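You operate a simulated robot arm through the tools that you are given. There is no shell and no other tool.

The job below is to be done with a simulated robot arm. You get a single attempt, and the scene is never put back.

## Task
Draw the green bar back, push the ELM bundle over, square both to the row, fit the CEDAR ticket.
Fine: on the half-laid pallet: loosen the bar's thumb nut first, draw the bar back before the push and tighten the nut after squaring; the ELM bundle is pushed straight over from the bay by the grey rail till it lies a hand's width (5 to 13 cm) past the dark gap on the open layer; the ticket goes into the small holder on the green frame; the other tickets stay.

The check looks at the end state, three seconds after you hand in, the way a careful person would. Anything else that was tipped, shoved, dropped, spilled or broken makes it a failure.

## Robot
A 6-joint arm with a two-finger gripper, fixed in place. Base frame: the origin is on the floor under the middle of its stand, x ahead of it, y to its left, z up; the work surface is at about z = 0.7. Lengths are in m, angles in degrees, forces in N, time in s.
It reaches about 1.637 m from its shoulder. Its first joint turns from -166.0 to 166.0 degrees. Payload 3.43 kg.
The TCP is the grasp point between the finger pads, 0.02 m short of the fingertips. In the tool frame z runs along the fingers and y along their closing line. The gripper opens to 0.19 m; its body begins 0.248 m behind the TCP.
Orientation is that of the tool frame in the base frame, as [roll, pitch, yaw] about the fixed x, y, z axes, in that order (R = Rz(yaw) Ry(pitch) Rx(roll)). With the fingers straight down and closing along the base's y, the tool's x points along the base's -x, its y along +y and its z along -z.

## Interface
- The arm moves only by the tool jog_arm. Its argument "series" is a list of rows, each a list of 6 numbers: the shift along the tool's x, y, z in m, then the turn, a rotation vector about the tool's x, y, z in degrees. In form: [[x, y, z, wx, wy, wz], ...]. A call has 1 to 20 rows; each row shifts and turns the commanded pose from where the row before left it, along the tool's axes as they then stand. "grip" is the finger opening in m, from 0 to 0.19, set as the call begins (left out, the last holds). A row lasts 0.2 s, in which the tool goes at most 0.05 m and 8.6 degrees; a call with a longer step from one row to the next is refused whole, and so is a gripper value outside its range. A pose out of reach is approached as far as the arm can. The call stops where the force on the tool passes 60 N (or 10 N more than at its start, if that is more) or the arm is blocked; 0.2 s more then pass. Each finger travels about 0.045 m/s and halts on what it meets, pressing with about 30 N; the grip force reading is that of the motor and also rises with nothing between the fingers. The clock runs only during rows and for 0.2 s after the last one: add rows that do not move to give the fingers time. It gives the time, the measured TCP pose, the force on the tool (base axes), the opening and the grip force at its end, in the units of the frame above (readings bear some noise), with the torque about the TCP (base axes, N m) and any sound that the robot's microphone picked up.
- Cameras (640 x 400 px; columns grow to the right, rows downward): "scene" is fixed at [0.398, 0.5007, 1.4441]; the picture's right is [-0.83, -0.56, 0.00], its down [-0.40, 0.58, -0.71] and it looks along [0.40, -0.59, -0.71] (base axes); focal length 286 px, centre (320, 200). "wrist" rides on the gripper at [0.07, -0.008, -0.288] in the tool frame; the picture's right is [0.12, 0.99, 0.00], its down [-0.96, 0.12, -0.25] and it looks along [-0.25, 0.03, 0.97] (tool axes); focal length 261 px, centre (320, 200). There is no depth. A picture from a camera that has moved, and an enlarged one, comes with that camera's place and axes in the base frame and with its lens.
- capture(camera): a new picture of that camera. The clock stands still meanwhile.
- slide_trunk(by): slides the trunk up (or, below 0, down) by that many m; the arm rides with it, the base frame stays. It gives what a move gives, with no picture.
- enlarge(camera, box): a new picture of the part [left, top, right, bottom] of that camera's present view, enlarged. The clock stands still meanwhile.
- finish_job(): hands the job in; it is judged then, once.

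Places have to be worked out from the pictures, the camera data and where the tool is seen. Open the gripper and draw the arm clear of the work before you hand the job in, unless the task says otherwise.

The tools are called by a JSON object that holds its "method" and its "body". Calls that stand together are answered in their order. jog_arm: Moves the arm, as the interface text tells. Its arguments: {"type":"object","properties":{"series":{"type":"array","items":{"type":"array","items":{"type":"number"}}},"grip":{"type":"number"}},"required":["series"]} The other tools are called the same way: slide_trunk (by) moves the trunk up or down; capture (camera) takes a picture; enlarge (camera, box) takes an enlarged picture of a part of a camera's view; finish_job () hands the job in.

At the start:

```text
time_s: 0.0
tool_pos: [0.8147, -0.2514, 1.0672]
tcp_rot: [-179.9, 0.0, -180.0]
ft_force: [0.3, 0.7, -0.2]
ft_torque: [-0.01, 0.01, -0.03]
opening: 0.1898
finger_force: 0.1
trunk travel left (down, up): [-0.1, 0.14]
```

scene: 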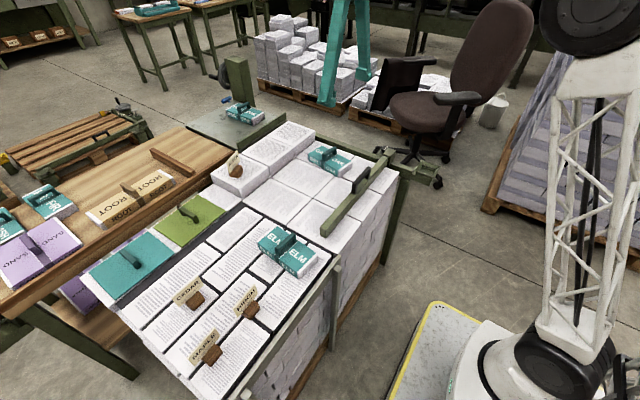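
wrist: 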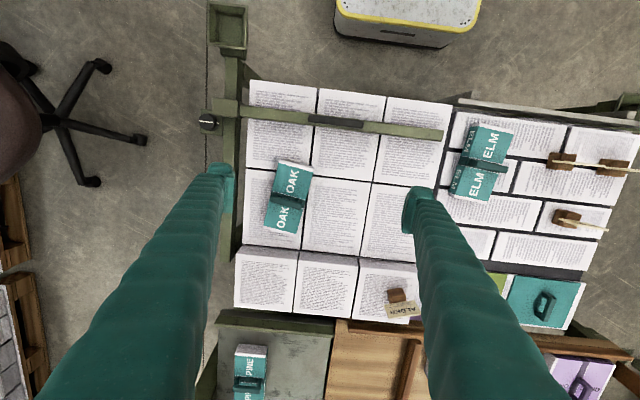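

I start by looking closer at the pallet, the green bar with its nut, and the tickets before moving anything.

{"method": "enlarge", "body": {"camera": "scene", "box": [200, 100, 460, 262]}}

{"method": "enlarge", "body": {"camera": "scene", "box": [80, 200, 360, 400]}}

{"method": "enlarge", "body": {"camera": "wrist", "box": [190, 60, 460, 230]}}

{"method": "enlarge", "body": {"camera": "wrist", "box": [420, 80, 640, 340]}}

```text
2.46 times, centred on (330, 181) of scene
camera zoom: at [0.398, 0.5007, 1.4441], right [-0.83, -0.56, 0.0], down [-0.4, 0.58, -0.71], along [0.4, -0.59, -0.71], focal length 705 px, centre (295, 247)
```

zoom: 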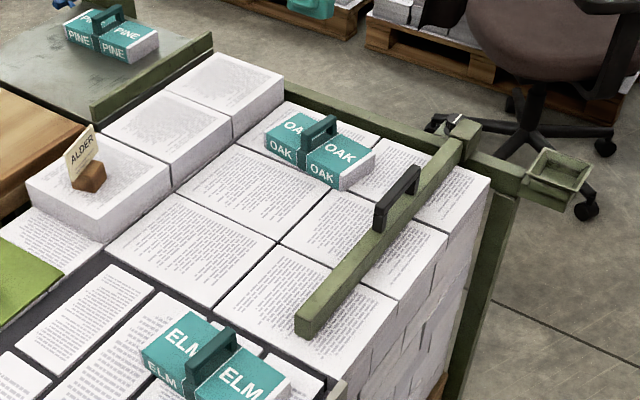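

```text
2.00 times, centred on (220, 300) of scene
camera zoom: at [0.398, 0.5007, 1.4441], right [-0.83, -0.56, 0.0], down [-0.4, 0.58, -0.71], along [0.4, -0.59, -0.71], focal length 573 px, centre (520, 0)
```

zoom: 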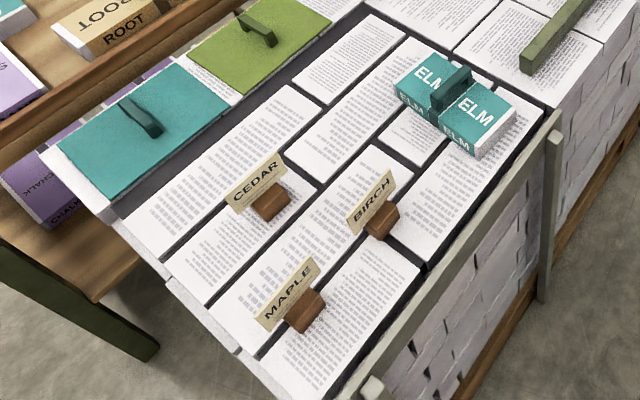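

```text
2.35 times, centred on (325, 145) of wrist
camera zoom: at [0.7454, -0.2587, 1.3531], right [-0.12, 0.99, 0.0], down [0.96, 0.12, 0.25], along [0.25, 0.03, -0.97], focal length 613 px, centre (308, 329)
```

zoom: 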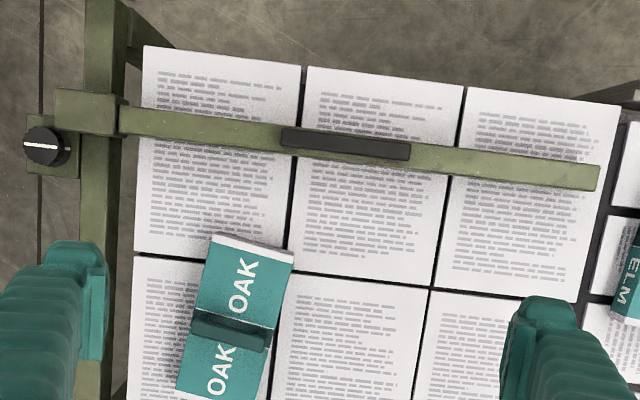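

```text
1.54 times, centred on (530, 210) of wrist
camera zoom: at [0.7454, -0.2587, 1.3531], right [-0.12, 0.99, 0.0], down [0.96, 0.12, 0.25], along [0.25, 0.03, -0.97], focal length 401 px, centre (-3, 185)
```

zoom: 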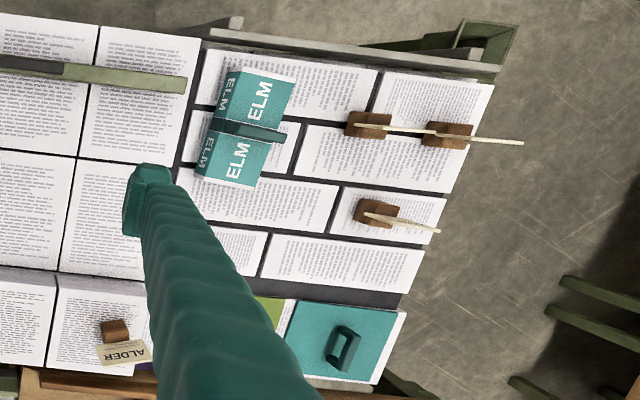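

The pallet looks aligned with the base axes. The bar runs along y near x≈0.72, its nut is near (0.755, -0.51), and the ELM bundle is near (0.76, 0.1). I'll move the wrist camera toward the nut and the green frame for a closer look.

{"method": "jog_arm", "body": {"series": [[0.0275, -0.0333, 0.0112, 0, 0, 0], [0.0275, -0.0333, 0.0112, 0, 0, 0], [0.0275, -0.0333, 0.0112, 0, 0, 0], [0.0275, -0.0333, 0.0112, 0, 0, 0], [0.0275, -0.0333, 0.0112, 0, 0, 0], [0.0275, -0.0333, 0.0112, 0, 0, 0], [0, 0, 0, 0, 0, 0]]}}

{"method": "capture", "body": {"camera": "wrist"}}

{"method": "capture", "body": {"camera": "scene"}}

```text
time_s: 1.6
tool_pos: [0.6494, -0.4514, 0.9981]
tcp_rot: [179.9, 0.0, -179.9]
ft_force: [-0.2, 0.4, 0.6]
ft_torque: [0.0, 0.02, 0.02]
opening: 0.1899
finger_force: 0.0
trunk travel left (down, up): [-0.1, 0.14]
```

```text
taken
camera wrist: at [0.5819, -0.4584, 1.2848], right [-0.12, 0.99, 0.0], down [0.96, 0.12, 0.25], along [0.25, 0.03, -0.97], focal length 261 px, centre (320, 200)
```

wrist: 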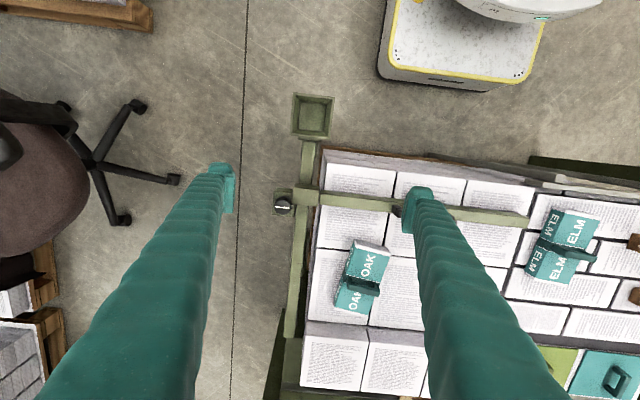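

```text
taken
```

scene: 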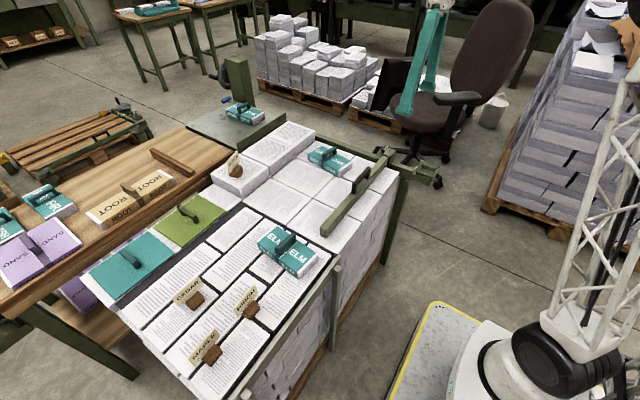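

The green box at the rail's near end looks like the small holder. I'll enlarge the nut, the rail and the holder.

{"method": "enlarge", "body": {"camera": "wrist", "box": [260, 85, 380, 240]}}

{"method": "enlarge", "body": {"camera": "wrist", "box": [480, 130, 640, 330]}}

{"method": "enlarge", "body": {"camera": "scene", "box": [350, 130, 450, 200]}}

{"method": "enlarge", "body": {"camera": "scene", "box": [150, 260, 270, 380]}}

```text
2.58 times, centred on (320, 162) of wrist
camera zoom: at [0.5819, -0.4584, 1.2848], right [-0.12, 0.99, 0.0], down [0.96, 0.12, 0.25], along [0.25, 0.03, -0.97], focal length 673 px, centre (320, 297)
```

zoom: 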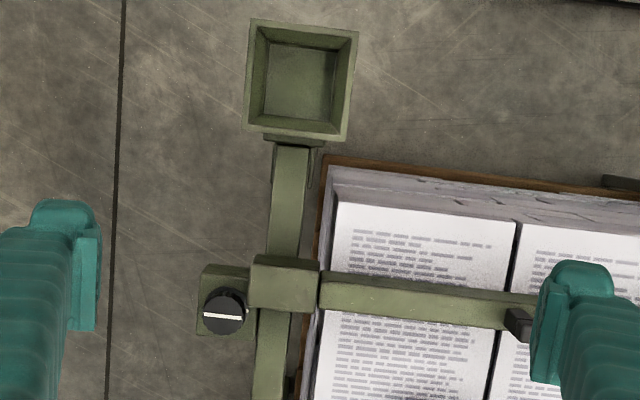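

```text
2.00 times, centred on (560, 230) of wrist
camera zoom: at [0.5819, -0.4584, 1.2848], right [-0.12, 0.99, 0.0], down [0.96, 0.12, 0.25], along [0.25, 0.03, -0.97], focal length 521 px, centre (-160, 140)
```

zoom: 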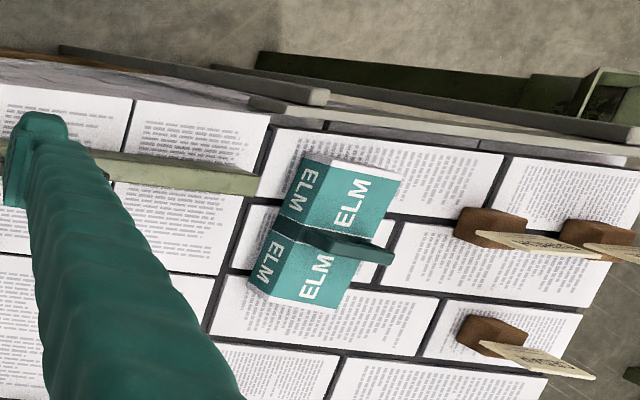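

```text
5.71 times, centred on (400, 165) of scene
camera zoom: at [0.398, 0.5007, 1.4441], right [-0.83, -0.56, 0.0], down [-0.4, 0.58, -0.71], along [0.4, -0.59, -0.71], focal length 1637 px, centre (-137, 400)
```

zoom: 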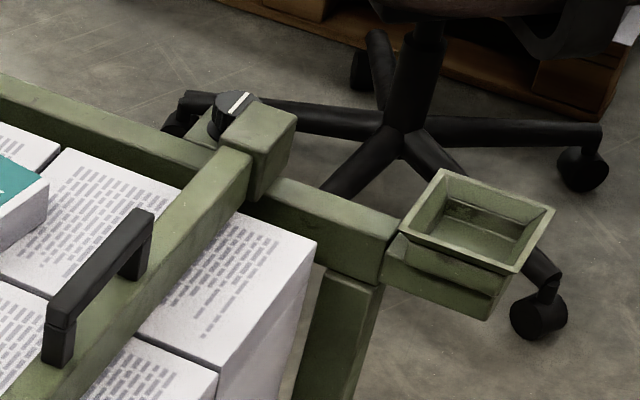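

```text
3.33 times, centred on (210, 320) of scene
camera zoom: at [0.398, 0.5007, 1.4441], right [-0.83, -0.56, 0.0], down [-0.4, 0.58, -0.71], along [0.4, -0.59, -0.71], focal length 955 px, centre (687, -200)
```

zoom: 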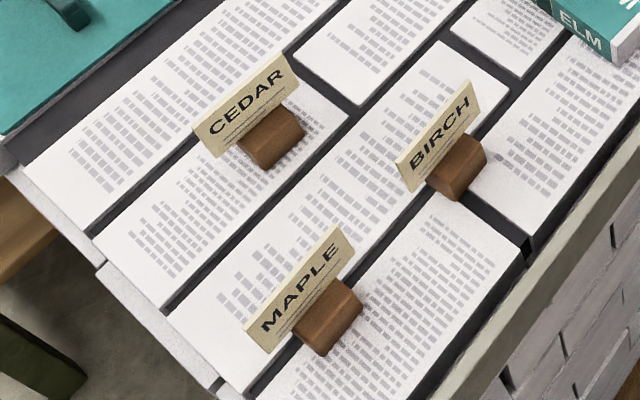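

The bar sits on a carriage that slides on the green rail. A black knob with a white line is on a bracket just outboard of it, and a square cup holder is at the rail's near end. I'll go lower over the knob to measure it.

{"method": "jog_arm", "body": {"series": [[-0.017, -0.024, 0.024, 0, 0, 0], [-0.017, -0.024, 0.024, 0, 0, 0], [-0.017, -0.022, 0.022, 0, 0, 0], [0, 0, 0, 0, 0, 0]]}}

{"method": "capture", "body": {"camera": "wrist"}}

{"method": "enlarge", "body": {"camera": "wrist", "box": [240, 90, 400, 250]}}

```text
time_s: 2.6
tool_pos: [0.7009, -0.5211, 0.9295]
tcp_rot: [179.9, 0.0, -179.9]
ft_force: [0.5, 0.1, -0.7]
ft_torque: [0.0, 0.04, 0.01]
opening: 0.19
finger_force: 0.0
trunk travel left (down, up): [-0.1, 0.14]
```

```text
taken
camera wrist: at [0.631, -0.5291, 1.2153], right [-0.12, 0.99, 0.0], down [0.96, 0.12, 0.25], along [0.25, 0.03, -0.97], focal length 261 px, centre (320, 200)
```

wrist: 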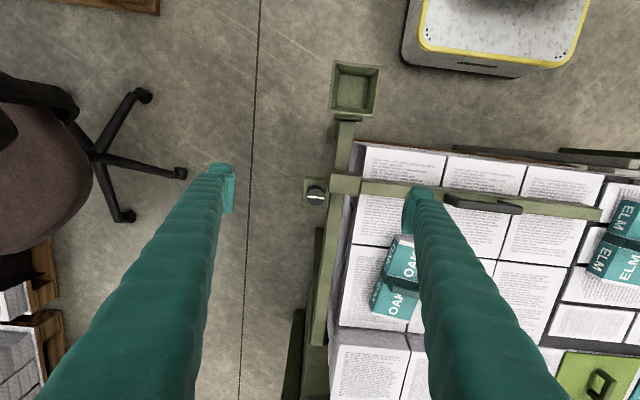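

```text
2.50 times, centred on (320, 170) of wrist
camera zoom: at [0.631, -0.5291, 1.2153], right [-0.12, 0.99, 0.0], down [0.96, 0.12, 0.25], along [0.25, 0.03, -0.97], focal length 652 px, centre (320, 275)
```

zoom: 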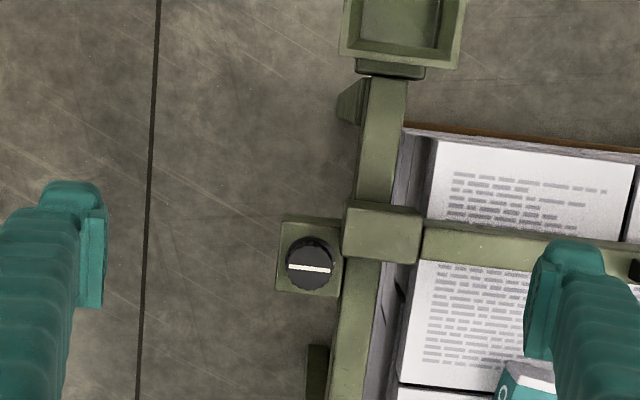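

The knob top is near (0.753, -0.523, 0.715), right beside the carriage block, so finger clearance depends on relative heights. I'll tilt the tool 45° to look at the knob, rail and carriage from a low angle.

{"method": "jog_arm", "body": {"series": [[0, 0, 0, 0, -7.5, 0], [0, 0, 0, 0, -7.5, 0], [0, 0, 0, 0, -7.5, 0], [0, 0, 0, 0, -7.5, 0], [0, 0, 0, 0, -7.5, 0], [0, 0, 0, 0, -7.5, 0], [0.037, 0, 0.001, 0, 0, 0], [0.037, 0, 0.002, 0, 0, 0], [0.037, 0, 0.002, 0, 0, 0], [0, 0, 0, 0, 0, 0]]}}

{"method": "capture", "body": {"camera": "wrist"}}

{"method": "enlarge", "body": {"camera": "wrist", "box": [240, 100, 400, 220]}}

```text
time_s: 4.8
tool_pos: [0.6239, -0.5217, 0.8487]
tcp_rot: [179.9, 45.0, -180.0]
ft_force: [0.3, 0.4, 0.6]
ft_torque: [-0.02, -0.03, -0.01]
opening: 0.1898
finger_force: 0.1
trunk travel left (down, up): [-0.1, 0.14]
```

```text
taken
camera wrist: at [0.3721, -0.529, 1.0008], right [-0.08, 0.99, -0.08], down [0.51, 0.12, 0.86], along [0.86, 0.03, -0.51], focal length 261 px, centre (320, 200)
```

wrist: 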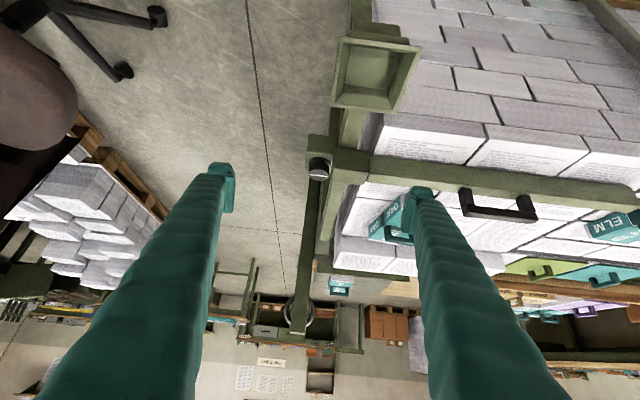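

```text
3.33 times, centred on (320, 160) of wrist
camera zoom: at [0.3721, -0.529, 1.0008], right [-0.08, 0.99, -0.08], down [0.51, 0.12, 0.86], along [0.86, 0.03, -0.51], focal length 869 px, centre (320, 333)
```

zoom: 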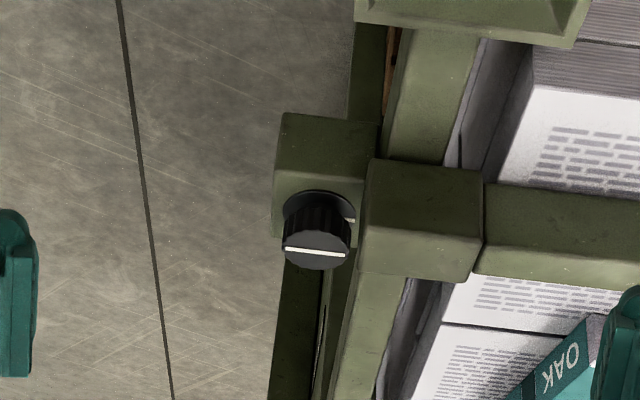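

The low view shows a knurled knob about 3.6 cm wide standing ~3 cm above its plate, with its top at z≈0.724. The rail top is at ≈0.706, and the block top at ≈0.743 is next to it on the +y/−x side. I'll go vertical over the knob, narrow the fingers and turn them so they close along x.

{"method": "jog_arm", "body": {"series": [[0, 0, 0, 0, 7.5, 0], [0, 0, 0, 0, 7.5, 0], [0, 0, 0, 0, 7.5, 0], [0, 0, 0, 0, 7.5, 0], [0, 0, 0, 0, 7.5, 0], [0, 0, 0, 0, 7.5, 0], [-0.042, 0, 0, 0, 0, 0], [-0.042, 0, 0, 0, 0, 0], [-0.0425, -0.0008, 0, 0, 0, 0], [0, 0, 0, 0, 0, 8.18], [0, 0, 0, 0, 0, 8.18], [0, 0, 0, 0, 0, 8.18], [0, 0, 0, 0, 0, 8.18], [0, 0, 0, 0, 0, 8.18], [0, 0, 0, 0, 0, 8.18], [0, 0, 0, 0, 0, 8.18], [0, 0, 0, 0, 0, 8.18], [0, 0, 0, 0, 0, 8.18], [0, 0, 0, 0, 0, 8.18], [0, 0, 0, 0, 0, 8.2]], "grip": 0.07}}

{"method": "capture", "body": {"camera": "wrist"}}

{"method": "enlarge", "body": {"camera": "scene", "box": [340, 100, 440, 200]}}

```text
time_s: 9.0
tool_pos: [0.7517, -0.5221, 0.8481]
tcp_rot: [180.0, 0.0, 90.0]
ft_force: [0.8, -1.0, -0.6]
ft_torque: [-0.01, -0.01, 0.02]
opening: 0.07
finger_force: 0.1
trunk travel left (down, up): [-0.1, 0.14]
```

```text
taken
camera wrist: at [0.7449, -0.451, 1.1337], right [0.99, 0.12, 0.0], down [0.11, -0.96, 0.25], along [0.03, -0.25, -0.97], focal length 261 px, centre (320, 200)
```

wrist: 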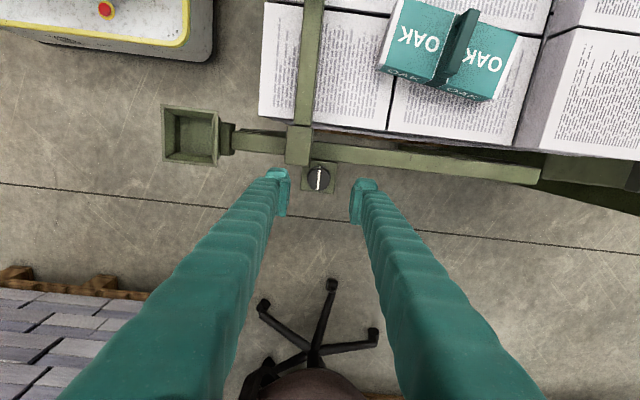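

```text
4.00 times, centred on (390, 150) of scene
camera zoom: at [0.398, 0.5007, 1.4441], right [-0.83, -0.56, 0.0], down [-0.4, 0.58, -0.71], along [0.4, -0.59, -0.71], focal length 1146 px, centre (40, 400)
```

zoom: 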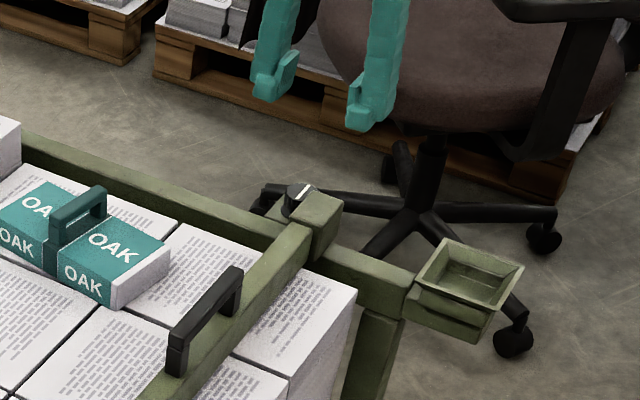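

The knob appears centred between the fingers. I'll enlarge to check the lateral alignment and clearance from the block before descending.

{"method": "enlarge", "body": {"camera": "wrist", "box": [260, 110, 400, 230]}}

```text
3.33 times, centred on (330, 170) of wrist
camera zoom: at [0.7449, -0.451, 1.1337], right [0.99, 0.12, 0.0], down [0.11, -0.96, 0.25], along [0.03, -0.25, -0.97], focal length 869 px, centre (287, 300)
```

zoom: 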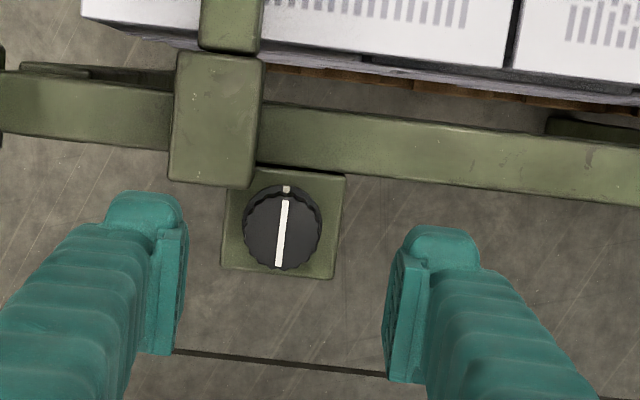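

The white line points at an index mark on the plate, which I take as the tight position. I need the true finger shape to judge clearance from the block, so I'll zoom on the fingers from the scene camera.

{"method": "enlarge", "body": {"camera": "scene", "box": [395, 90, 450, 140]}}

{"method": "enlarge", "body": {"camera": "wrist", "box": [260, 160, 380, 240]}}

```text
8.00 times, centred on (422, 115) of scene
camera zoom: at [0.398, 0.5007, 1.4441], right [-0.83, -0.56, 0.0], down [-0.4, 0.58, -0.71], along [0.4, -0.59, -0.71], focal length 2292 px, centre (-500, 880)
```

zoom: 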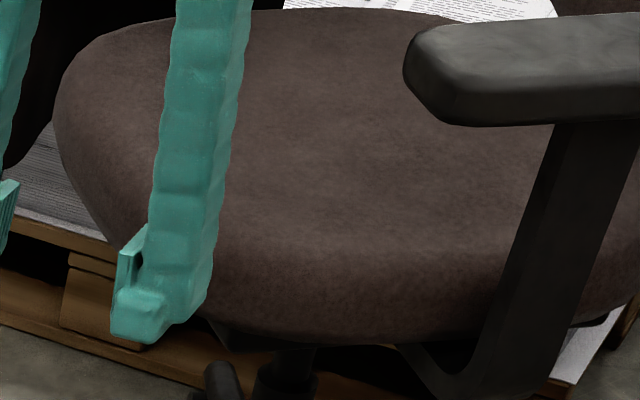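

```text
5.00 times, centred on (320, 200) of wrist
camera zoom: at [0.7449, -0.451, 1.1337], right [0.99, 0.12, 0.0], down [0.11, -0.96, 0.25], along [0.03, -0.25, -0.97], focal length 1303 px, centre (320, 200)
```

zoom: 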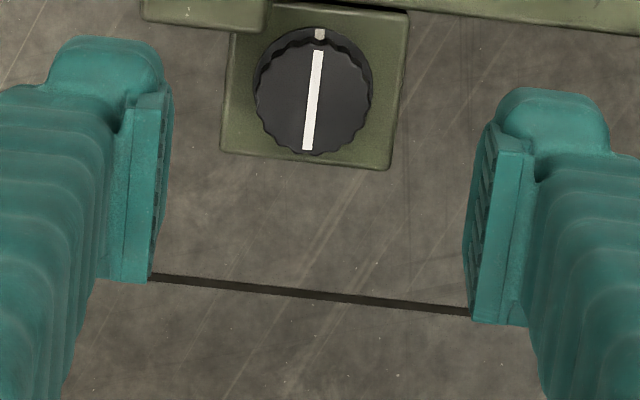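

The fingertips have a knuckle sticking out on the tool's +x side, which now faces the carriage block and would hit it. I'll turn the tool by about 185° so the knuckles face outward (−y) and the line is slightly past the x axis.

{"method": "jog_arm", "body": {"series": [[0, 0, 0, 0, 0, -8.41], [0, 0, 0, 0, 0, -8.41], [0, 0, 0, 0, 0, -8.41], [0, 0, 0, 0, 0, -8.41], [0, 0, 0, 0, 0, -8.41], [0, 0, 0, 0, 0, -8.41], [0, 0, 0, 0, 0, -8.41], [0, 0, 0, 0, 0, -8.41], [0, 0, 0, 0, 0, -8.41], [0, 0, 0, 0, 0, -8.41], [0, 0, 0, 0, 0, -8.41], [0, 0, 0, 0, 0, -8.41], [0, 0, 0, 0, 0, -8.41], [0, 0, 0, 0, 0, -8.41], [0, 0, 0, 0, 0, -8.41], [0, 0, 0, 0, 0, -8.41], [0, 0, 0, 0, 0, -8.41], [0, 0, 0, 0, 0, -8.41], [0, 0, 0, 0, 0, -8.41], [0, 0, 0, 0, 0, -8.41]]}}

{"method": "jog_arm", "body": {"series": [[0, 0, 0, 0, 0, -8.4], [0, 0, 0, 0, 0, -8.4], [0, 0, 0, 0, 0, 0]]}}

{"method": "capture", "body": {"camera": "wrist"}}

{"method": "enlarge", "body": {"camera": "wrist", "box": [250, 130, 390, 270]}}

```text
time_s: 13.2
tool_pos: [0.7523, -0.5213, 0.8473]
tcp_rot: [180.0, 0.0, -101.6]
ft_force: [0.2, 0.1, -0.3]
ft_torque: [0.0, 0.01, -0.02]
opening: 0.07
finger_force: 0.0
trunk travel left (down, up): [-0.1, 0.14]
```

```text
time_s: 14.0
tool_pos: [0.7522, -0.5218, 0.8473]
tcp_rot: [179.9, 0.0, -84.9]
ft_force: [0.0, 0.5, 0.2]
ft_torque: [-0.03, 0.0, 0.0]
opening: 0.07
finger_force: 0.2
trunk travel left (down, up): [-0.1, 0.14]
```

```text
taken
camera wrist: at [0.7681, -0.5903, 1.1339], right [-0.98, -0.21, 0.0], down [-0.2, 0.95, 0.25], along [-0.05, 0.24, -0.97], focal length 261 px, centre (320, 200)
```

wrist: 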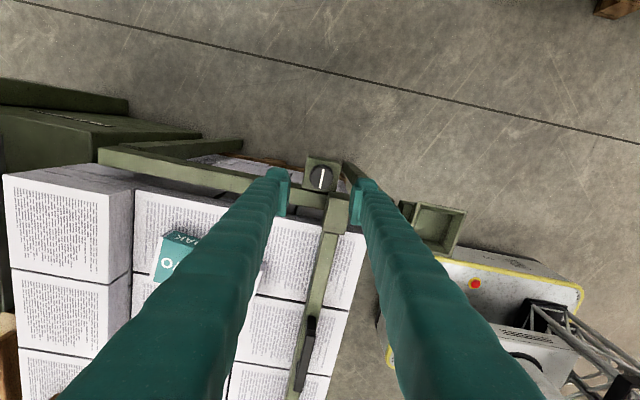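

```text
2.86 times, centred on (320, 200) of wrist
camera zoom: at [0.7681, -0.5903, 1.1339], right [-0.98, -0.21, 0.0], down [-0.2, 0.95, 0.25], along [-0.05, 0.24, -0.97], focal length 745 px, centre (320, 200)
```

zoom: 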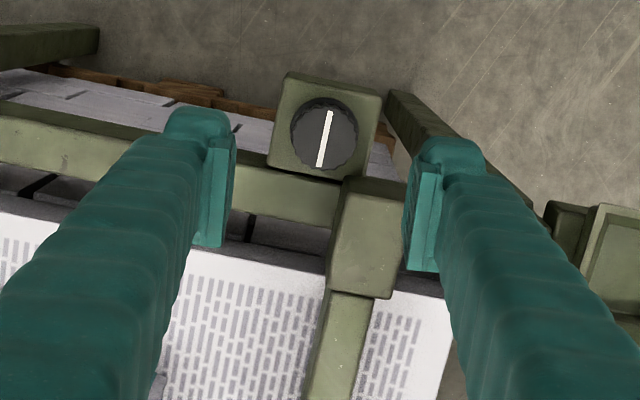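

The knob reads at about (0.751, −0.523). I'll descend to just above the block's height and check again before going down onto the knob.

{"method": "jog_arm", "body": {"series": [[0.0005, 0.0005, 0.0275, 0, 0, 0], [0.0005, 0.0005, 0.0275, 0, 0, 0], [0, 0, 0.0275, 0, 0, 0], [0, 0, 0, 0, 0, 0]]}}

{"method": "enlarge", "body": {"camera": "wrist", "box": [250, 130, 390, 270]}}

{"method": "enlarge", "body": {"camera": "scene", "box": [350, 110, 430, 180]}}

```text
time_s: 15.0
tool_pos: [0.7515, -0.5251, 0.7662]
tcp_rot: [180.0, 0.0, -84.9]
ft_force: [-0.6, 0.0, -0.2]
ft_torque: [-0.01, 0.0, -0.01]
opening: 0.0699
finger_force: 0.1
trunk travel left (down, up): [-0.1, 0.14]
```

```text
2.86 times, centred on (320, 200) of wrist
camera zoom: at [0.7666, -0.5924, 1.051], right [-0.98, -0.21, 0.0], down [-0.2, 0.95, 0.25], along [-0.05, 0.24, -0.97], focal length 745 px, centre (320, 200)
```

zoom: 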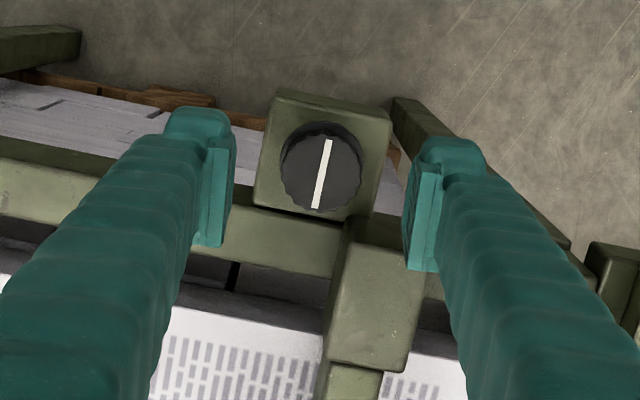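

```text
5.71 times, centred on (390, 145) of scene
camera zoom: at [0.398, 0.5007, 1.4441], right [-0.83, -0.56, 0.0], down [-0.4, 0.58, -0.71], along [0.4, -0.59, -0.71], focal length 1637 px, centre (-80, 514)
```

zoom: 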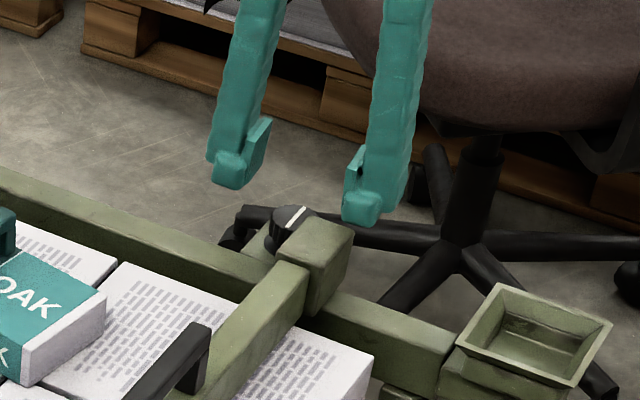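

Clearance to the block looks like about 7 mm with knob centred. Descending to TCP z≈0.733, so the fingertips stay above the rail top, then closing on the knob.

{"method": "jog_arm", "body": {"series": [[0, 0, 0.011, 0, 0, 0], [0, 0, 0.011, 0, 0, 0], [0, 0, 0.0105, 0, 0, 0], [0, 0, 0, 0, 0, 0]]}}

{"method": "enlarge", "body": {"camera": "wrist", "box": [250, 130, 390, 270]}}

{"method": "enlarge", "body": {"camera": "scene", "box": [350, 110, 430, 180]}}

```text
time_s: 16.0
tool_pos: [0.7524, -0.5237, 0.7327]
tcp_rot: [180.0, -0.1, -85.0]
ft_force: [1.2, -0.1, 0.4]
ft_torque: [0.02, 0.0, 0.01]
opening: 0.0698
finger_force: 0.2
trunk travel left (down, up): [-0.1, 0.14]
```

```text
2.86 times, centred on (320, 200) of wrist
camera zoom: at [0.7672, -0.5923, 1.0191], right [-0.98, -0.21, 0.0], down [-0.2, 0.95, 0.25], along [-0.05, 0.24, -0.97], focal length 745 px, centre (320, 200)
```

zoom: 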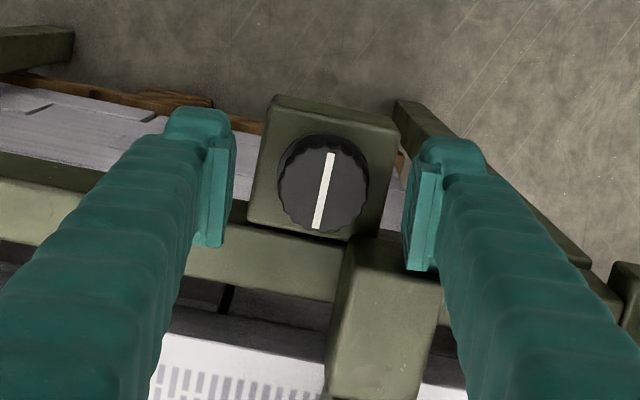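

```text
5.71 times, centred on (390, 145) of scene
camera zoom: at [0.398, 0.5007, 1.4441], right [-0.83, -0.56, 0.0], down [-0.4, 0.58, -0.71], along [0.4, -0.59, -0.71], focal length 1637 px, centre (-80, 514)
```

zoom: 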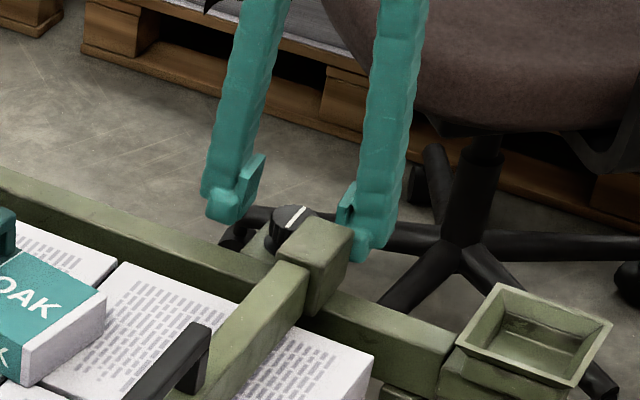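

The knob sits centred between the pads. Closing the fingers on it.

{"method": "jog_arm", "body": {"series": [[0, 0, 0, 0, 0, 0], [0, 0, 0, 0, 0, 0], [0, 0, 0, 0, 0, 0], [0, 0, 0, 0, 0, 0]], "grip": 0.0}}

{"method": "enlarge", "body": {"camera": "wrist", "box": [250, 130, 390, 270]}}

```text
time_s: 17.0
tool_pos: [0.7505, -0.5246, 0.7337]
tcp_rot: [179.9, 0.0, -85.0]
ft_force: [-14.4, 3.8, -1.1]
ft_torque: [0.07, 0.11, 0.0]
opening: 0.0368
finger_force: 45.0
trunk travel left (down, up): [-0.1, 0.14]
```

```text
2.86 times, centred on (320, 200) of wrist
camera zoom: at [0.7661, -0.5927, 1.0191], right [-0.98, -0.21, 0.0], down [-0.2, 0.95, 0.25], along [-0.05, 0.24, -0.97], focal length 745 px, centre (320, 200)
```

zoom: 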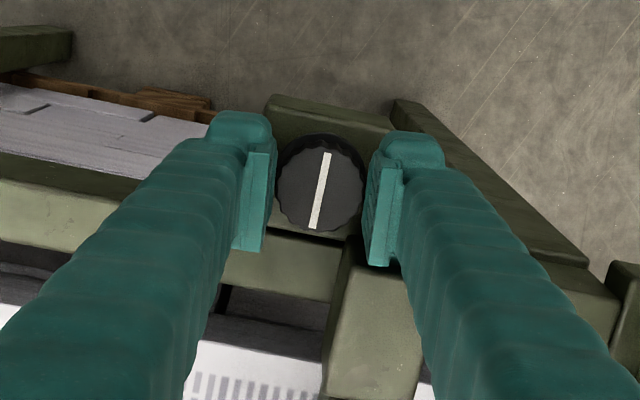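

The knob is gripped (opening 0.0368). I'll shift 1 mm to relieve side force and turn counter-clockwise (seen from above), about 24° first to see the response.

{"method": "jog_arm", "body": {"series": [[0, 0.001, 0, 0, 0, 0], [0, 0, 0, 0, 0, -8], [0, 0, 0, 0, 0, -8], [0, 0, 0, 0, 0, -8]]}}

{"method": "enlarge", "body": {"camera": "wrist", "box": [250, 130, 390, 270]}}

```text
time_s: 18.0
tool_pos: [0.7502, -0.5244, 0.7323]
tcp_rot: [-180.0, 0.1, -60.9]
ft_force: [-6.0, -8.0, -3.5]
ft_torque: [-0.23, 0.0, 0.01]
opening: 0.037
finger_force: 44.9
trunk travel left (down, up): [-0.1, 0.14]
```

```text
2.86 times, centred on (320, 200) of wrist
camera zoom: at [0.7929, -0.5804, 1.0192], right [-0.81, -0.59, 0.0], down [-0.57, 0.78, 0.25], along [-0.15, 0.2, -0.97], focal length 745 px, centre (320, 200)
```

zoom: 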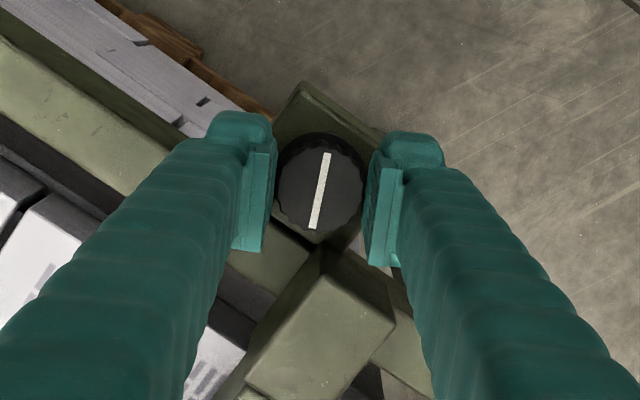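

The knob turns with the fingers, with little torque and no sound so far. Continuing the counter-clockwise turn by 32° more.

{"method": "jog_arm", "body": {"series": [[0, 0, 0, 0, 0, -8], [0, 0, 0, 0, 0, -8], [0, 0, 0, 0, 0, -8], [0, 0, 0, 0, 0, -8]]}}

{"method": "enlarge", "body": {"camera": "wrist", "box": [250, 130, 390, 270]}}

```text
time_s: 18.8
tool_pos: [0.7506, -0.523, 0.7333]
tcp_rot: [178.3, -0.3, -42.8]
ft_force: [-28.0, -39.5, -0.8]
ft_torque: [-0.52, 0.31, 0.0]
opening: 0.0366
finger_force: 45.1
out of reach, approached as far as the arm can: row 3
trunk travel left (down, up): [-0.1, 0.14]
stopped in row 3: the force on the tool passed its limit at 64 N (the readings are from after the stop); the commanded pose is now the measured one
```

```text
2.86 times, centred on (320, 200) of wrist
camera zoom: at [0.8142, -0.5564, 1.0187], right [-0.59, -0.81, 0.03], down [-0.78, 0.58, 0.25], along [-0.22, 0.12, -0.97], focal length 745 px, centre (320, 200)
```

zoom: 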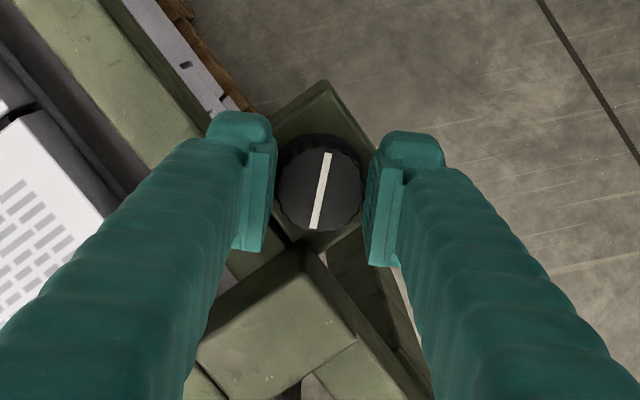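

The wrist hit a joint limit near yaw −43 (row out of reach), with the knob turned about 42°. I'll open the fingers, turn back and regrasp for another stroke.

{"method": "jog_arm", "body": {"series": [[0, 0, 0, 0, 0, 0], [0, 0, 0, 0, 0, 0], [0, 0, 0, 0, 0, 0]], "grip": 0.06}}

{"method": "enlarge", "body": {"camera": "wrist", "box": [250, 130, 390, 270]}}

```text
time_s: 19.6
tool_pos: [0.7548, -0.5187, 0.7316]
tcp_rot: [178.4, -0.2, -42.8]
ft_force: [0.2, 0.4, 0.1]
ft_torque: [-0.02, 0.02, -0.01]
opening: 0.0601
finger_force: 0.0
trunk travel left (down, up): [-0.1, 0.14]
```

```text
2.86 times, centred on (320, 200) of wrist
camera zoom: at [0.8171, -0.552, 1.0186], right [-0.59, -0.81, 0.03], down [-0.78, 0.57, 0.25], along [-0.22, 0.12, -0.97], focal length 745 px, centre (320, 200)
```

zoom: 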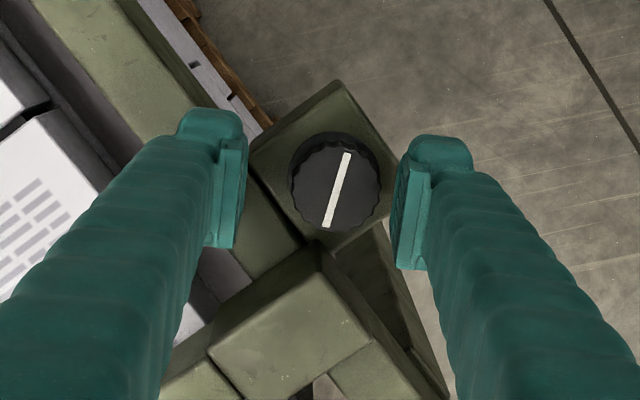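

The TCP slipped off-centre a few mm due to the joint limit. I'll recentre, level the roll, rotate back to yaw −85 and look.

{"method": "jog_arm", "body": {"series": [[0, 0.0057, 0, 1.6, 0, 0], [0, 0, 0, 0, 0, 8.4], [0, 0, 0, 0, 0, 8.4], [0, 0, 0, 0, 0, 8.4], [0, 0, 0, 0, 0, 8.4], [0, 0, 0, 0, 0, 8.4], [0, 0, 0, 0, 0, 0]]}}

{"method": "enlarge", "body": {"camera": "wrist", "box": [250, 130, 390, 270]}}

```text
time_s: 21.3
tool_pos: [0.7575, -0.5207, 0.7332]
tcp_rot: [-179.7, -1.0, -84.4]
ft_force: [2.8, -58.5, -9.5]
ft_torque: [-0.59, 0.25, 2.58]
opening: 0.0634
finger_force: 2.8
out of reach, approached as far as the arm can: row 1
trunk travel left (down, up): [-0.1, 0.14]
stopped in row 7: the force on the tool passed its limit at 64 N (the readings are from after the stop); the commanded pose is now the measured one
```

```text
2.86 times, centred on (320, 200) of wrist
camera zoom: at [0.7723, -0.5855, 1.0202], right [-0.98, -0.22, 0.0], down [-0.21, 0.95, 0.23], along [-0.05, 0.23, -0.97], focal length 745 px, centre (320, 200)
```

zoom: 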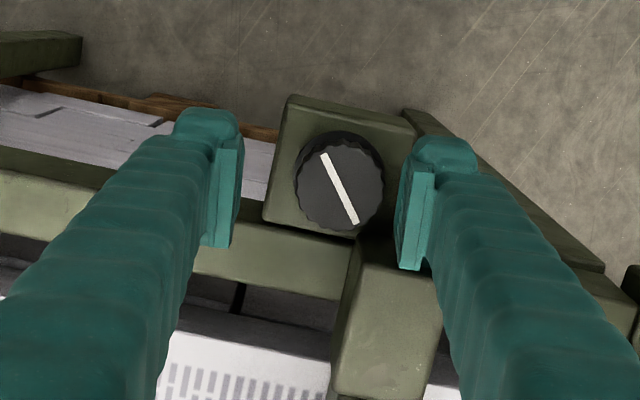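

A finger is pressing on the carriage block (58 N in −y) because the recentring was clipped. I'll back off in −y first, then recentre on the knob.

{"method": "jog_arm", "body": {"series": [[0.004, 0, 0, 0, 0, 0], [0.001, 0.003, 0, 0, 0, 0], [0, 0.003, 0, 0, 0, 0], [0, 0, 0, 0, 0, 0]]}}

{"method": "enlarge", "body": {"camera": "wrist", "box": [250, 130, 390, 270]}}

{"method": "enlarge", "body": {"camera": "scene", "box": [350, 110, 430, 180]}}

```text
time_s: 22.3
tool_pos: [0.7519, -0.5219, 0.7334]
tcp_rot: [-179.9, -0.5, -84.4]
ft_force: [2.9, -47.4, -12.3]
ft_torque: [-0.6, -0.53, 2.09]
opening: 0.0613
finger_force: 1.1
trunk travel left (down, up): [-0.1, 0.14]
```

```text
2.86 times, centred on (320, 200) of wrist
camera zoom: at [0.7673, -0.5875, 1.0198], right [-0.98, -0.22, 0.0], down [-0.21, 0.95, 0.24], along [-0.05, 0.23, -0.97], focal length 745 px, centre (320, 200)
```

zoom: 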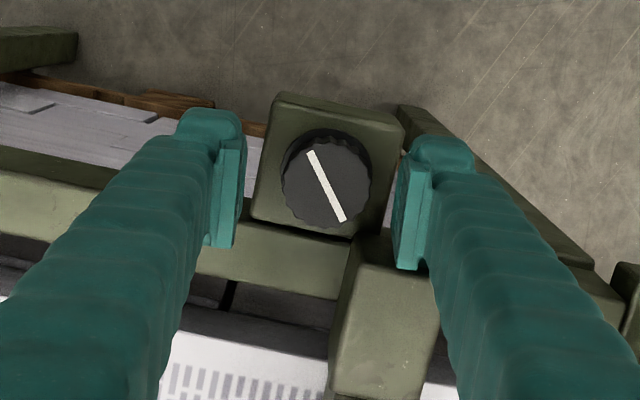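

```text
5.71 times, centred on (390, 145) of scene
camera zoom: at [0.398, 0.5007, 1.4441], right [-0.83, -0.56, 0.0], down [-0.4, 0.58, -0.71], along [0.4, -0.59, -0.71], focal length 1637 px, centre (-80, 514)
```

zoom: 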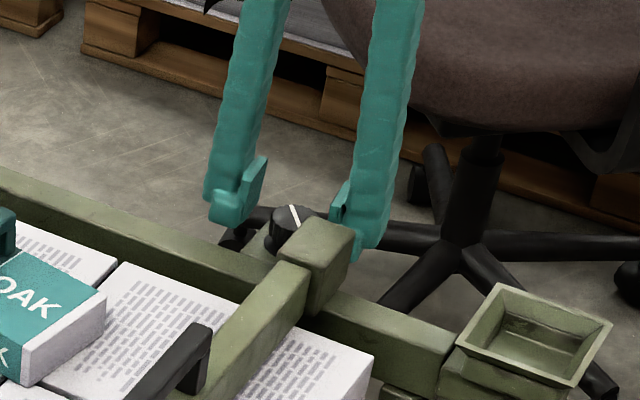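

Still about 47 N against the block; camera data puts the TCP at y≈−0.5186. I'll move a further 6 mm in −y.

{"method": "jog_arm", "body": {"series": [[0.004, 0, 0, 0, 0, 0], [0.003, 0, 0, 0, 0, 0], [0, 0, 0, 0, 0, 0]]}}

{"method": "enlarge", "body": {"camera": "wrist", "box": [250, 130, 390, 270]}}

```text
time_s: 23.1
tool_pos: [0.7523, -0.5282, 0.7331]
tcp_rot: [-179.8, -0.5, -84.5]
ft_force: [0.0, -0.4, 0.4]
ft_torque: [0.04, -0.03, -0.02]
opening: 0.0601
finger_force: 0.1
trunk travel left (down, up): [-0.1, 0.14]
```

```text
2.86 times, centred on (320, 200) of wrist
camera zoom: at [0.7671, -0.5939, 1.0208], right [-0.98, -0.21, 0.0], down [-0.21, 0.95, 0.24], along [-0.05, 0.23, -0.97], focal length 745 px, centre (320, 200)
```

zoom: 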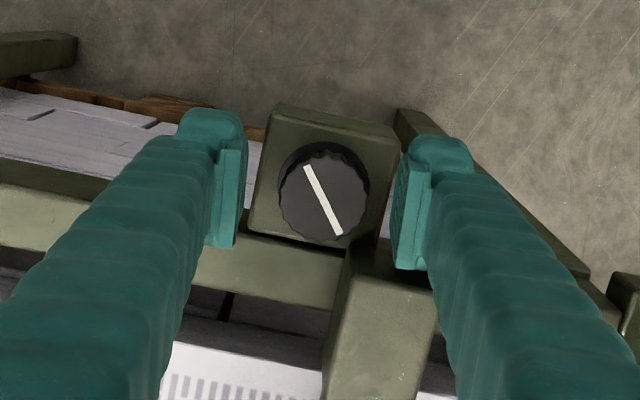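

Free now. I'll fix the slight tilt, nudge 1.5 mm back toward the knob centre and close for a second stroke.

{"method": "jog_arm", "body": {"series": [[-0.0015, 0, 0, 0, -0.5, 0], [0, 0, 0, 0, 0, 0], [0, 0, 0, 0, 0, 0], [0, 0, 0, 0, 0, 0]], "grip": 0.0}}

{"method": "jog_arm", "body": {"series": [[0, 0, 0, 0, 0, -7.6], [0, 0, 0, 0, 0, -7.6], [0, 0, 0, 0, 0, -7.6], [0, 0, 0, 0, 0, -7.6], [0, 0, 0, 0, 0, -7.6]]}}

{"method": "enlarge", "body": {"camera": "wrist", "box": [250, 130, 390, 270]}}

```text
time_s: 23.9
tool_pos: [0.7486, -0.5261, 0.7456]
tcp_rot: [-179.5, -0.5, -84.4]
ft_force: [-30.0, -2.4, 59.3]
ft_torque: [0.64, 1.42, 0.13]
opening: 0.0028
finger_force: 13.9
trunk travel left (down, up): [-0.1, 0.14]
stopped in row 4: the force on the tool passed its limit at 67 N (the readings are from after the stop); the commanded pose is now the measured one
```

```text
time_s: 24.3
tool_pos: [0.753, -0.5257, 0.7454]
tcp_rot: [-179.6, -0.7, -77.6]
ft_force: [-11.9, -7.8, 37.2]
ft_torque: [0.3, 0.48, 0.03]
opening: 0.006
finger_force: 34.1
trunk travel left (down, up): [-0.1, 0.14]
stopped in row 2: the force on the tool passed its limit at 79 N (the readings are from after the stop); the commanded pose is now the measured one
```

```text
2.86 times, centred on (320, 200) of wrist
camera zoom: at [0.775, -0.5869, 1.0329], right [-0.94, -0.33, -0.01], down [-0.32, 0.92, 0.23], along [-0.07, 0.22, -0.97], focal length 745 px, centre (320, 200)
```

zoom: 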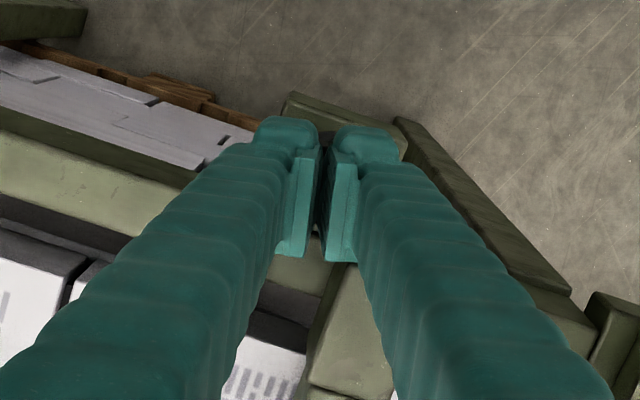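

The fingers slid off the top of the knob and are now closed above it, and I shouldn't have chained the turn to that grasp. I'll rise 5 cm, open, and look at the knob's state.

{"method": "jog_arm", "body": {"series": [[0, 0, -0.025, 0, 0, 0], [0, 0, -0.025, 0, 0, 0], [0, 0, 0, 0, 0, 0], [0, 0, 0, 0, 0, 0], [0, 0, 0, 0, 0, 0]], "grip": 0.07}}

{"method": "enlarge", "body": {"camera": "wrist", "box": [250, 130, 390, 270]}}

{"method": "enlarge", "body": {"camera": "scene", "box": [350, 110, 430, 180]}}

```text
time_s: 25.5
tool_pos: [0.7526, -0.523, 0.7929]
tcp_rot: [-179.5, -0.4, -77.8]
ft_force: [0.5, -0.1, -0.5]
ft_torque: [0.01, 0.0, 0.03]
opening: 0.0699
finger_force: 0.1
trunk travel left (down, up): [-0.1, 0.14]
```

```text
2.86 times, centred on (320, 200) of wrist
camera zoom: at [0.7743, -0.5877, 1.0787], right [-0.95, -0.33, -0.01], down [-0.32, 0.92, 0.24], along [-0.07, 0.23, -0.97], focal length 745 px, centre (320, 200)
```

zoom: 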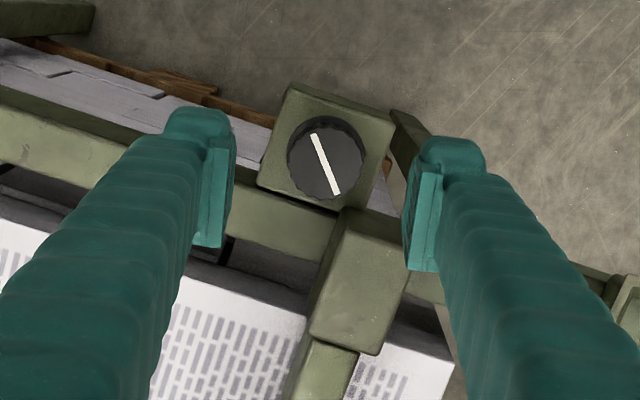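

```text
5.71 times, centred on (390, 145) of scene
camera zoom: at [0.398, 0.5007, 1.4441], right [-0.83, -0.56, 0.0], down [-0.4, 0.58, -0.71], along [0.4, -0.59, -0.71], focal length 1637 px, centre (-80, 514)
```

zoom: 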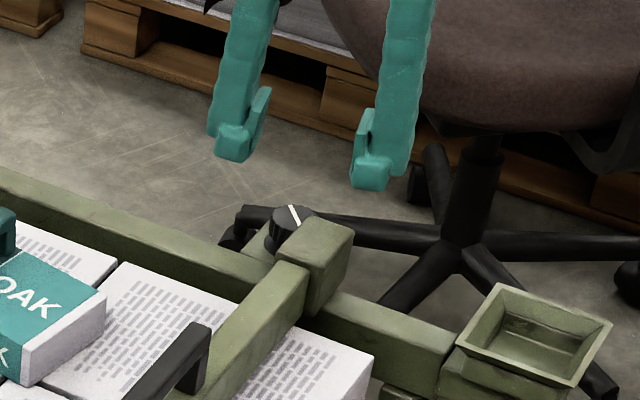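

The knob stayed at about 43° turned and the bar hasn't moved. Knob top is ≈0.725 from the fingers resting on it. I'll level the tool, go back to yaw −85 and look before regrasping slightly deeper.

{"method": "jog_arm", "body": {"series": [[0, 0, 0, -0.5, -0.4, 0], [0, 0, 0, 0, 0, 7.0], [0, 0, 0.02, 0, 0, 0], [0, 0, 0, 0, 0, 0]]}}

{"method": "enlarge", "body": {"camera": "wrist", "box": [250, 130, 390, 270]}}

```text
time_s: 26.5
tool_pos: [0.7521, -0.5237, 0.7729]
tcp_rot: [179.9, -0.1, -84.8]
ft_force: [0.3, -0.5, -0.6]
ft_torque: [0.01, -0.01, 0.01]
opening: 0.07
finger_force: 0.1
trunk travel left (down, up): [-0.1, 0.14]
```

```text
2.86 times, centred on (320, 200) of wrist
camera zoom: at [0.7687, -0.5918, 1.059], right [-0.98, -0.21, 0.0], down [-0.2, 0.95, 0.25], along [-0.05, 0.24, -0.97], focal length 745 px, centre (320, 200)
```

zoom: 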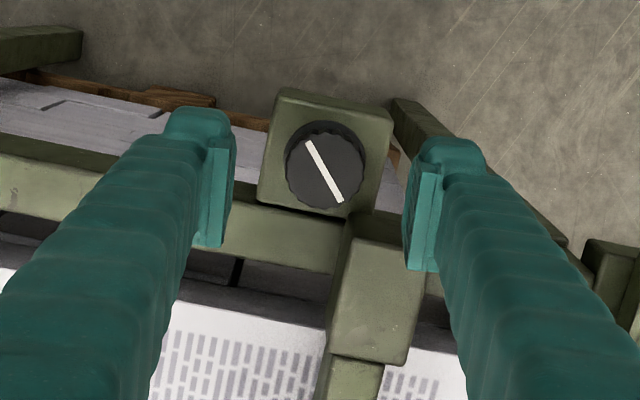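

Knob is ~2.5 mm toward −x of the TCP. I'll correct that and descend to TCP z≈0.729 (tips just above the rail), without closing yet.

{"method": "jog_arm", "body": {"series": [[0, 0.0025, 0.015, 0, 0, 0], [0, 0, 0.015, 0, 0, 0], [0, 0, 0.0137, 0, 0, 0], [0, 0, 0, 0, 0, 0]]}}

{"method": "enlarge", "body": {"camera": "wrist", "box": [250, 130, 390, 270]}}

```text
time_s: 27.5
tool_pos: [0.7496, -0.5234, 0.7283]
tcp_rot: [179.9, -0.2, -84.9]
ft_force: [0.3, 0.1, 0.1]
ft_torque: [0.01, -0.03, -0.01]
opening: 0.0703
finger_force: 0.0
trunk travel left (down, up): [-0.1, 0.14]
```

```text
2.86 times, centred on (320, 200) of wrist
camera zoom: at [0.7665, -0.5919, 1.0145], right [-0.98, -0.21, 0.0], down [-0.2, 0.95, 0.25], along [-0.05, 0.24, -0.97], focal length 745 px, centre (320, 200)
```

zoom: 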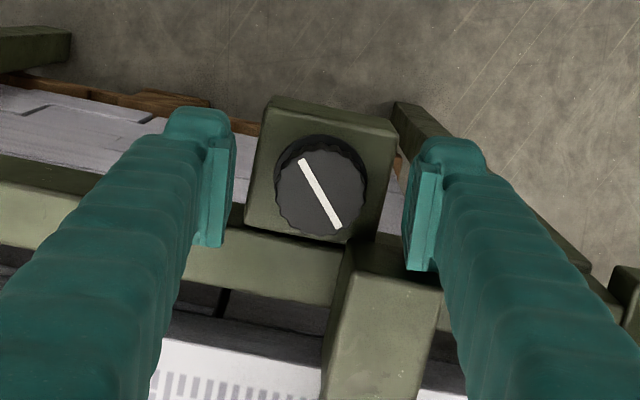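

Centred and clear. Closing on the knob now and checking the grip before turning.

{"method": "jog_arm", "body": {"series": [[0, 0, 0, 0, 0, 0], [0, 0, 0, 0, 0, 0], [0, 0, 0, 0, 0, 0], [0, 0, 0, 0, 0, 0]], "grip": 0.0}}

```text
time_s: 28.5
tool_pos: [0.7507, -0.5237, 0.7282]
tcp_rot: [179.9, -0.1, -84.9]
ft_force: [-1.9, -0.4, -0.4]
ft_torque: [-0.03, 0.0, -0.02]
opening: 0.0366
finger_force: 45.3
trunk travel left (down, up): [-0.1, 0.14]
```

Good centred grip with almost no side force. Turning counter-clockwise 37°, staying short of the joint limit.

{"method": "jog_arm", "body": {"series": [[0, 0, 0, 0, 0, -7.4], [0, 0, 0, 0, 0, -7.4], [0, 0, 0, 0, 0, -7.4], [0, 0, 0, 0, 0, -7.4], [0, 0, 0, 0, 0, -7.4]]}}

{"method": "enlarge", "body": {"camera": "wrist", "box": [250, 130, 390, 270]}}

```text
time_s: 29.7
tool_pos: [0.7507, -0.5237, 0.7285]
tcp_rot: [180.0, 0.0, -47.7]
ft_force: [-0.3, 9.6, -3.8]
ft_torque: [0.1, 0.02, -0.02]
opening: 0.0365
finger_force: 45.2
trunk travel left (down, up): [-0.1, 0.14]
```

```text
2.86 times, centred on (320, 200) of wrist
camera zoom: at [0.8057, -0.5689, 1.0144], right [-0.65, -0.76, 0.0], down [-0.73, 0.63, 0.25], along [-0.19, 0.16, -0.97], focal length 745 px, centre (320, 200)
```

zoom: 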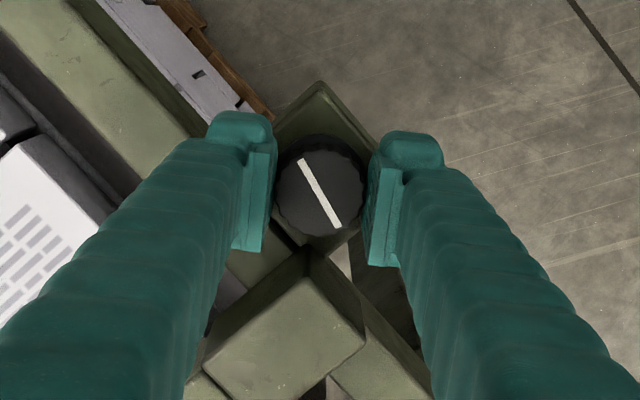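

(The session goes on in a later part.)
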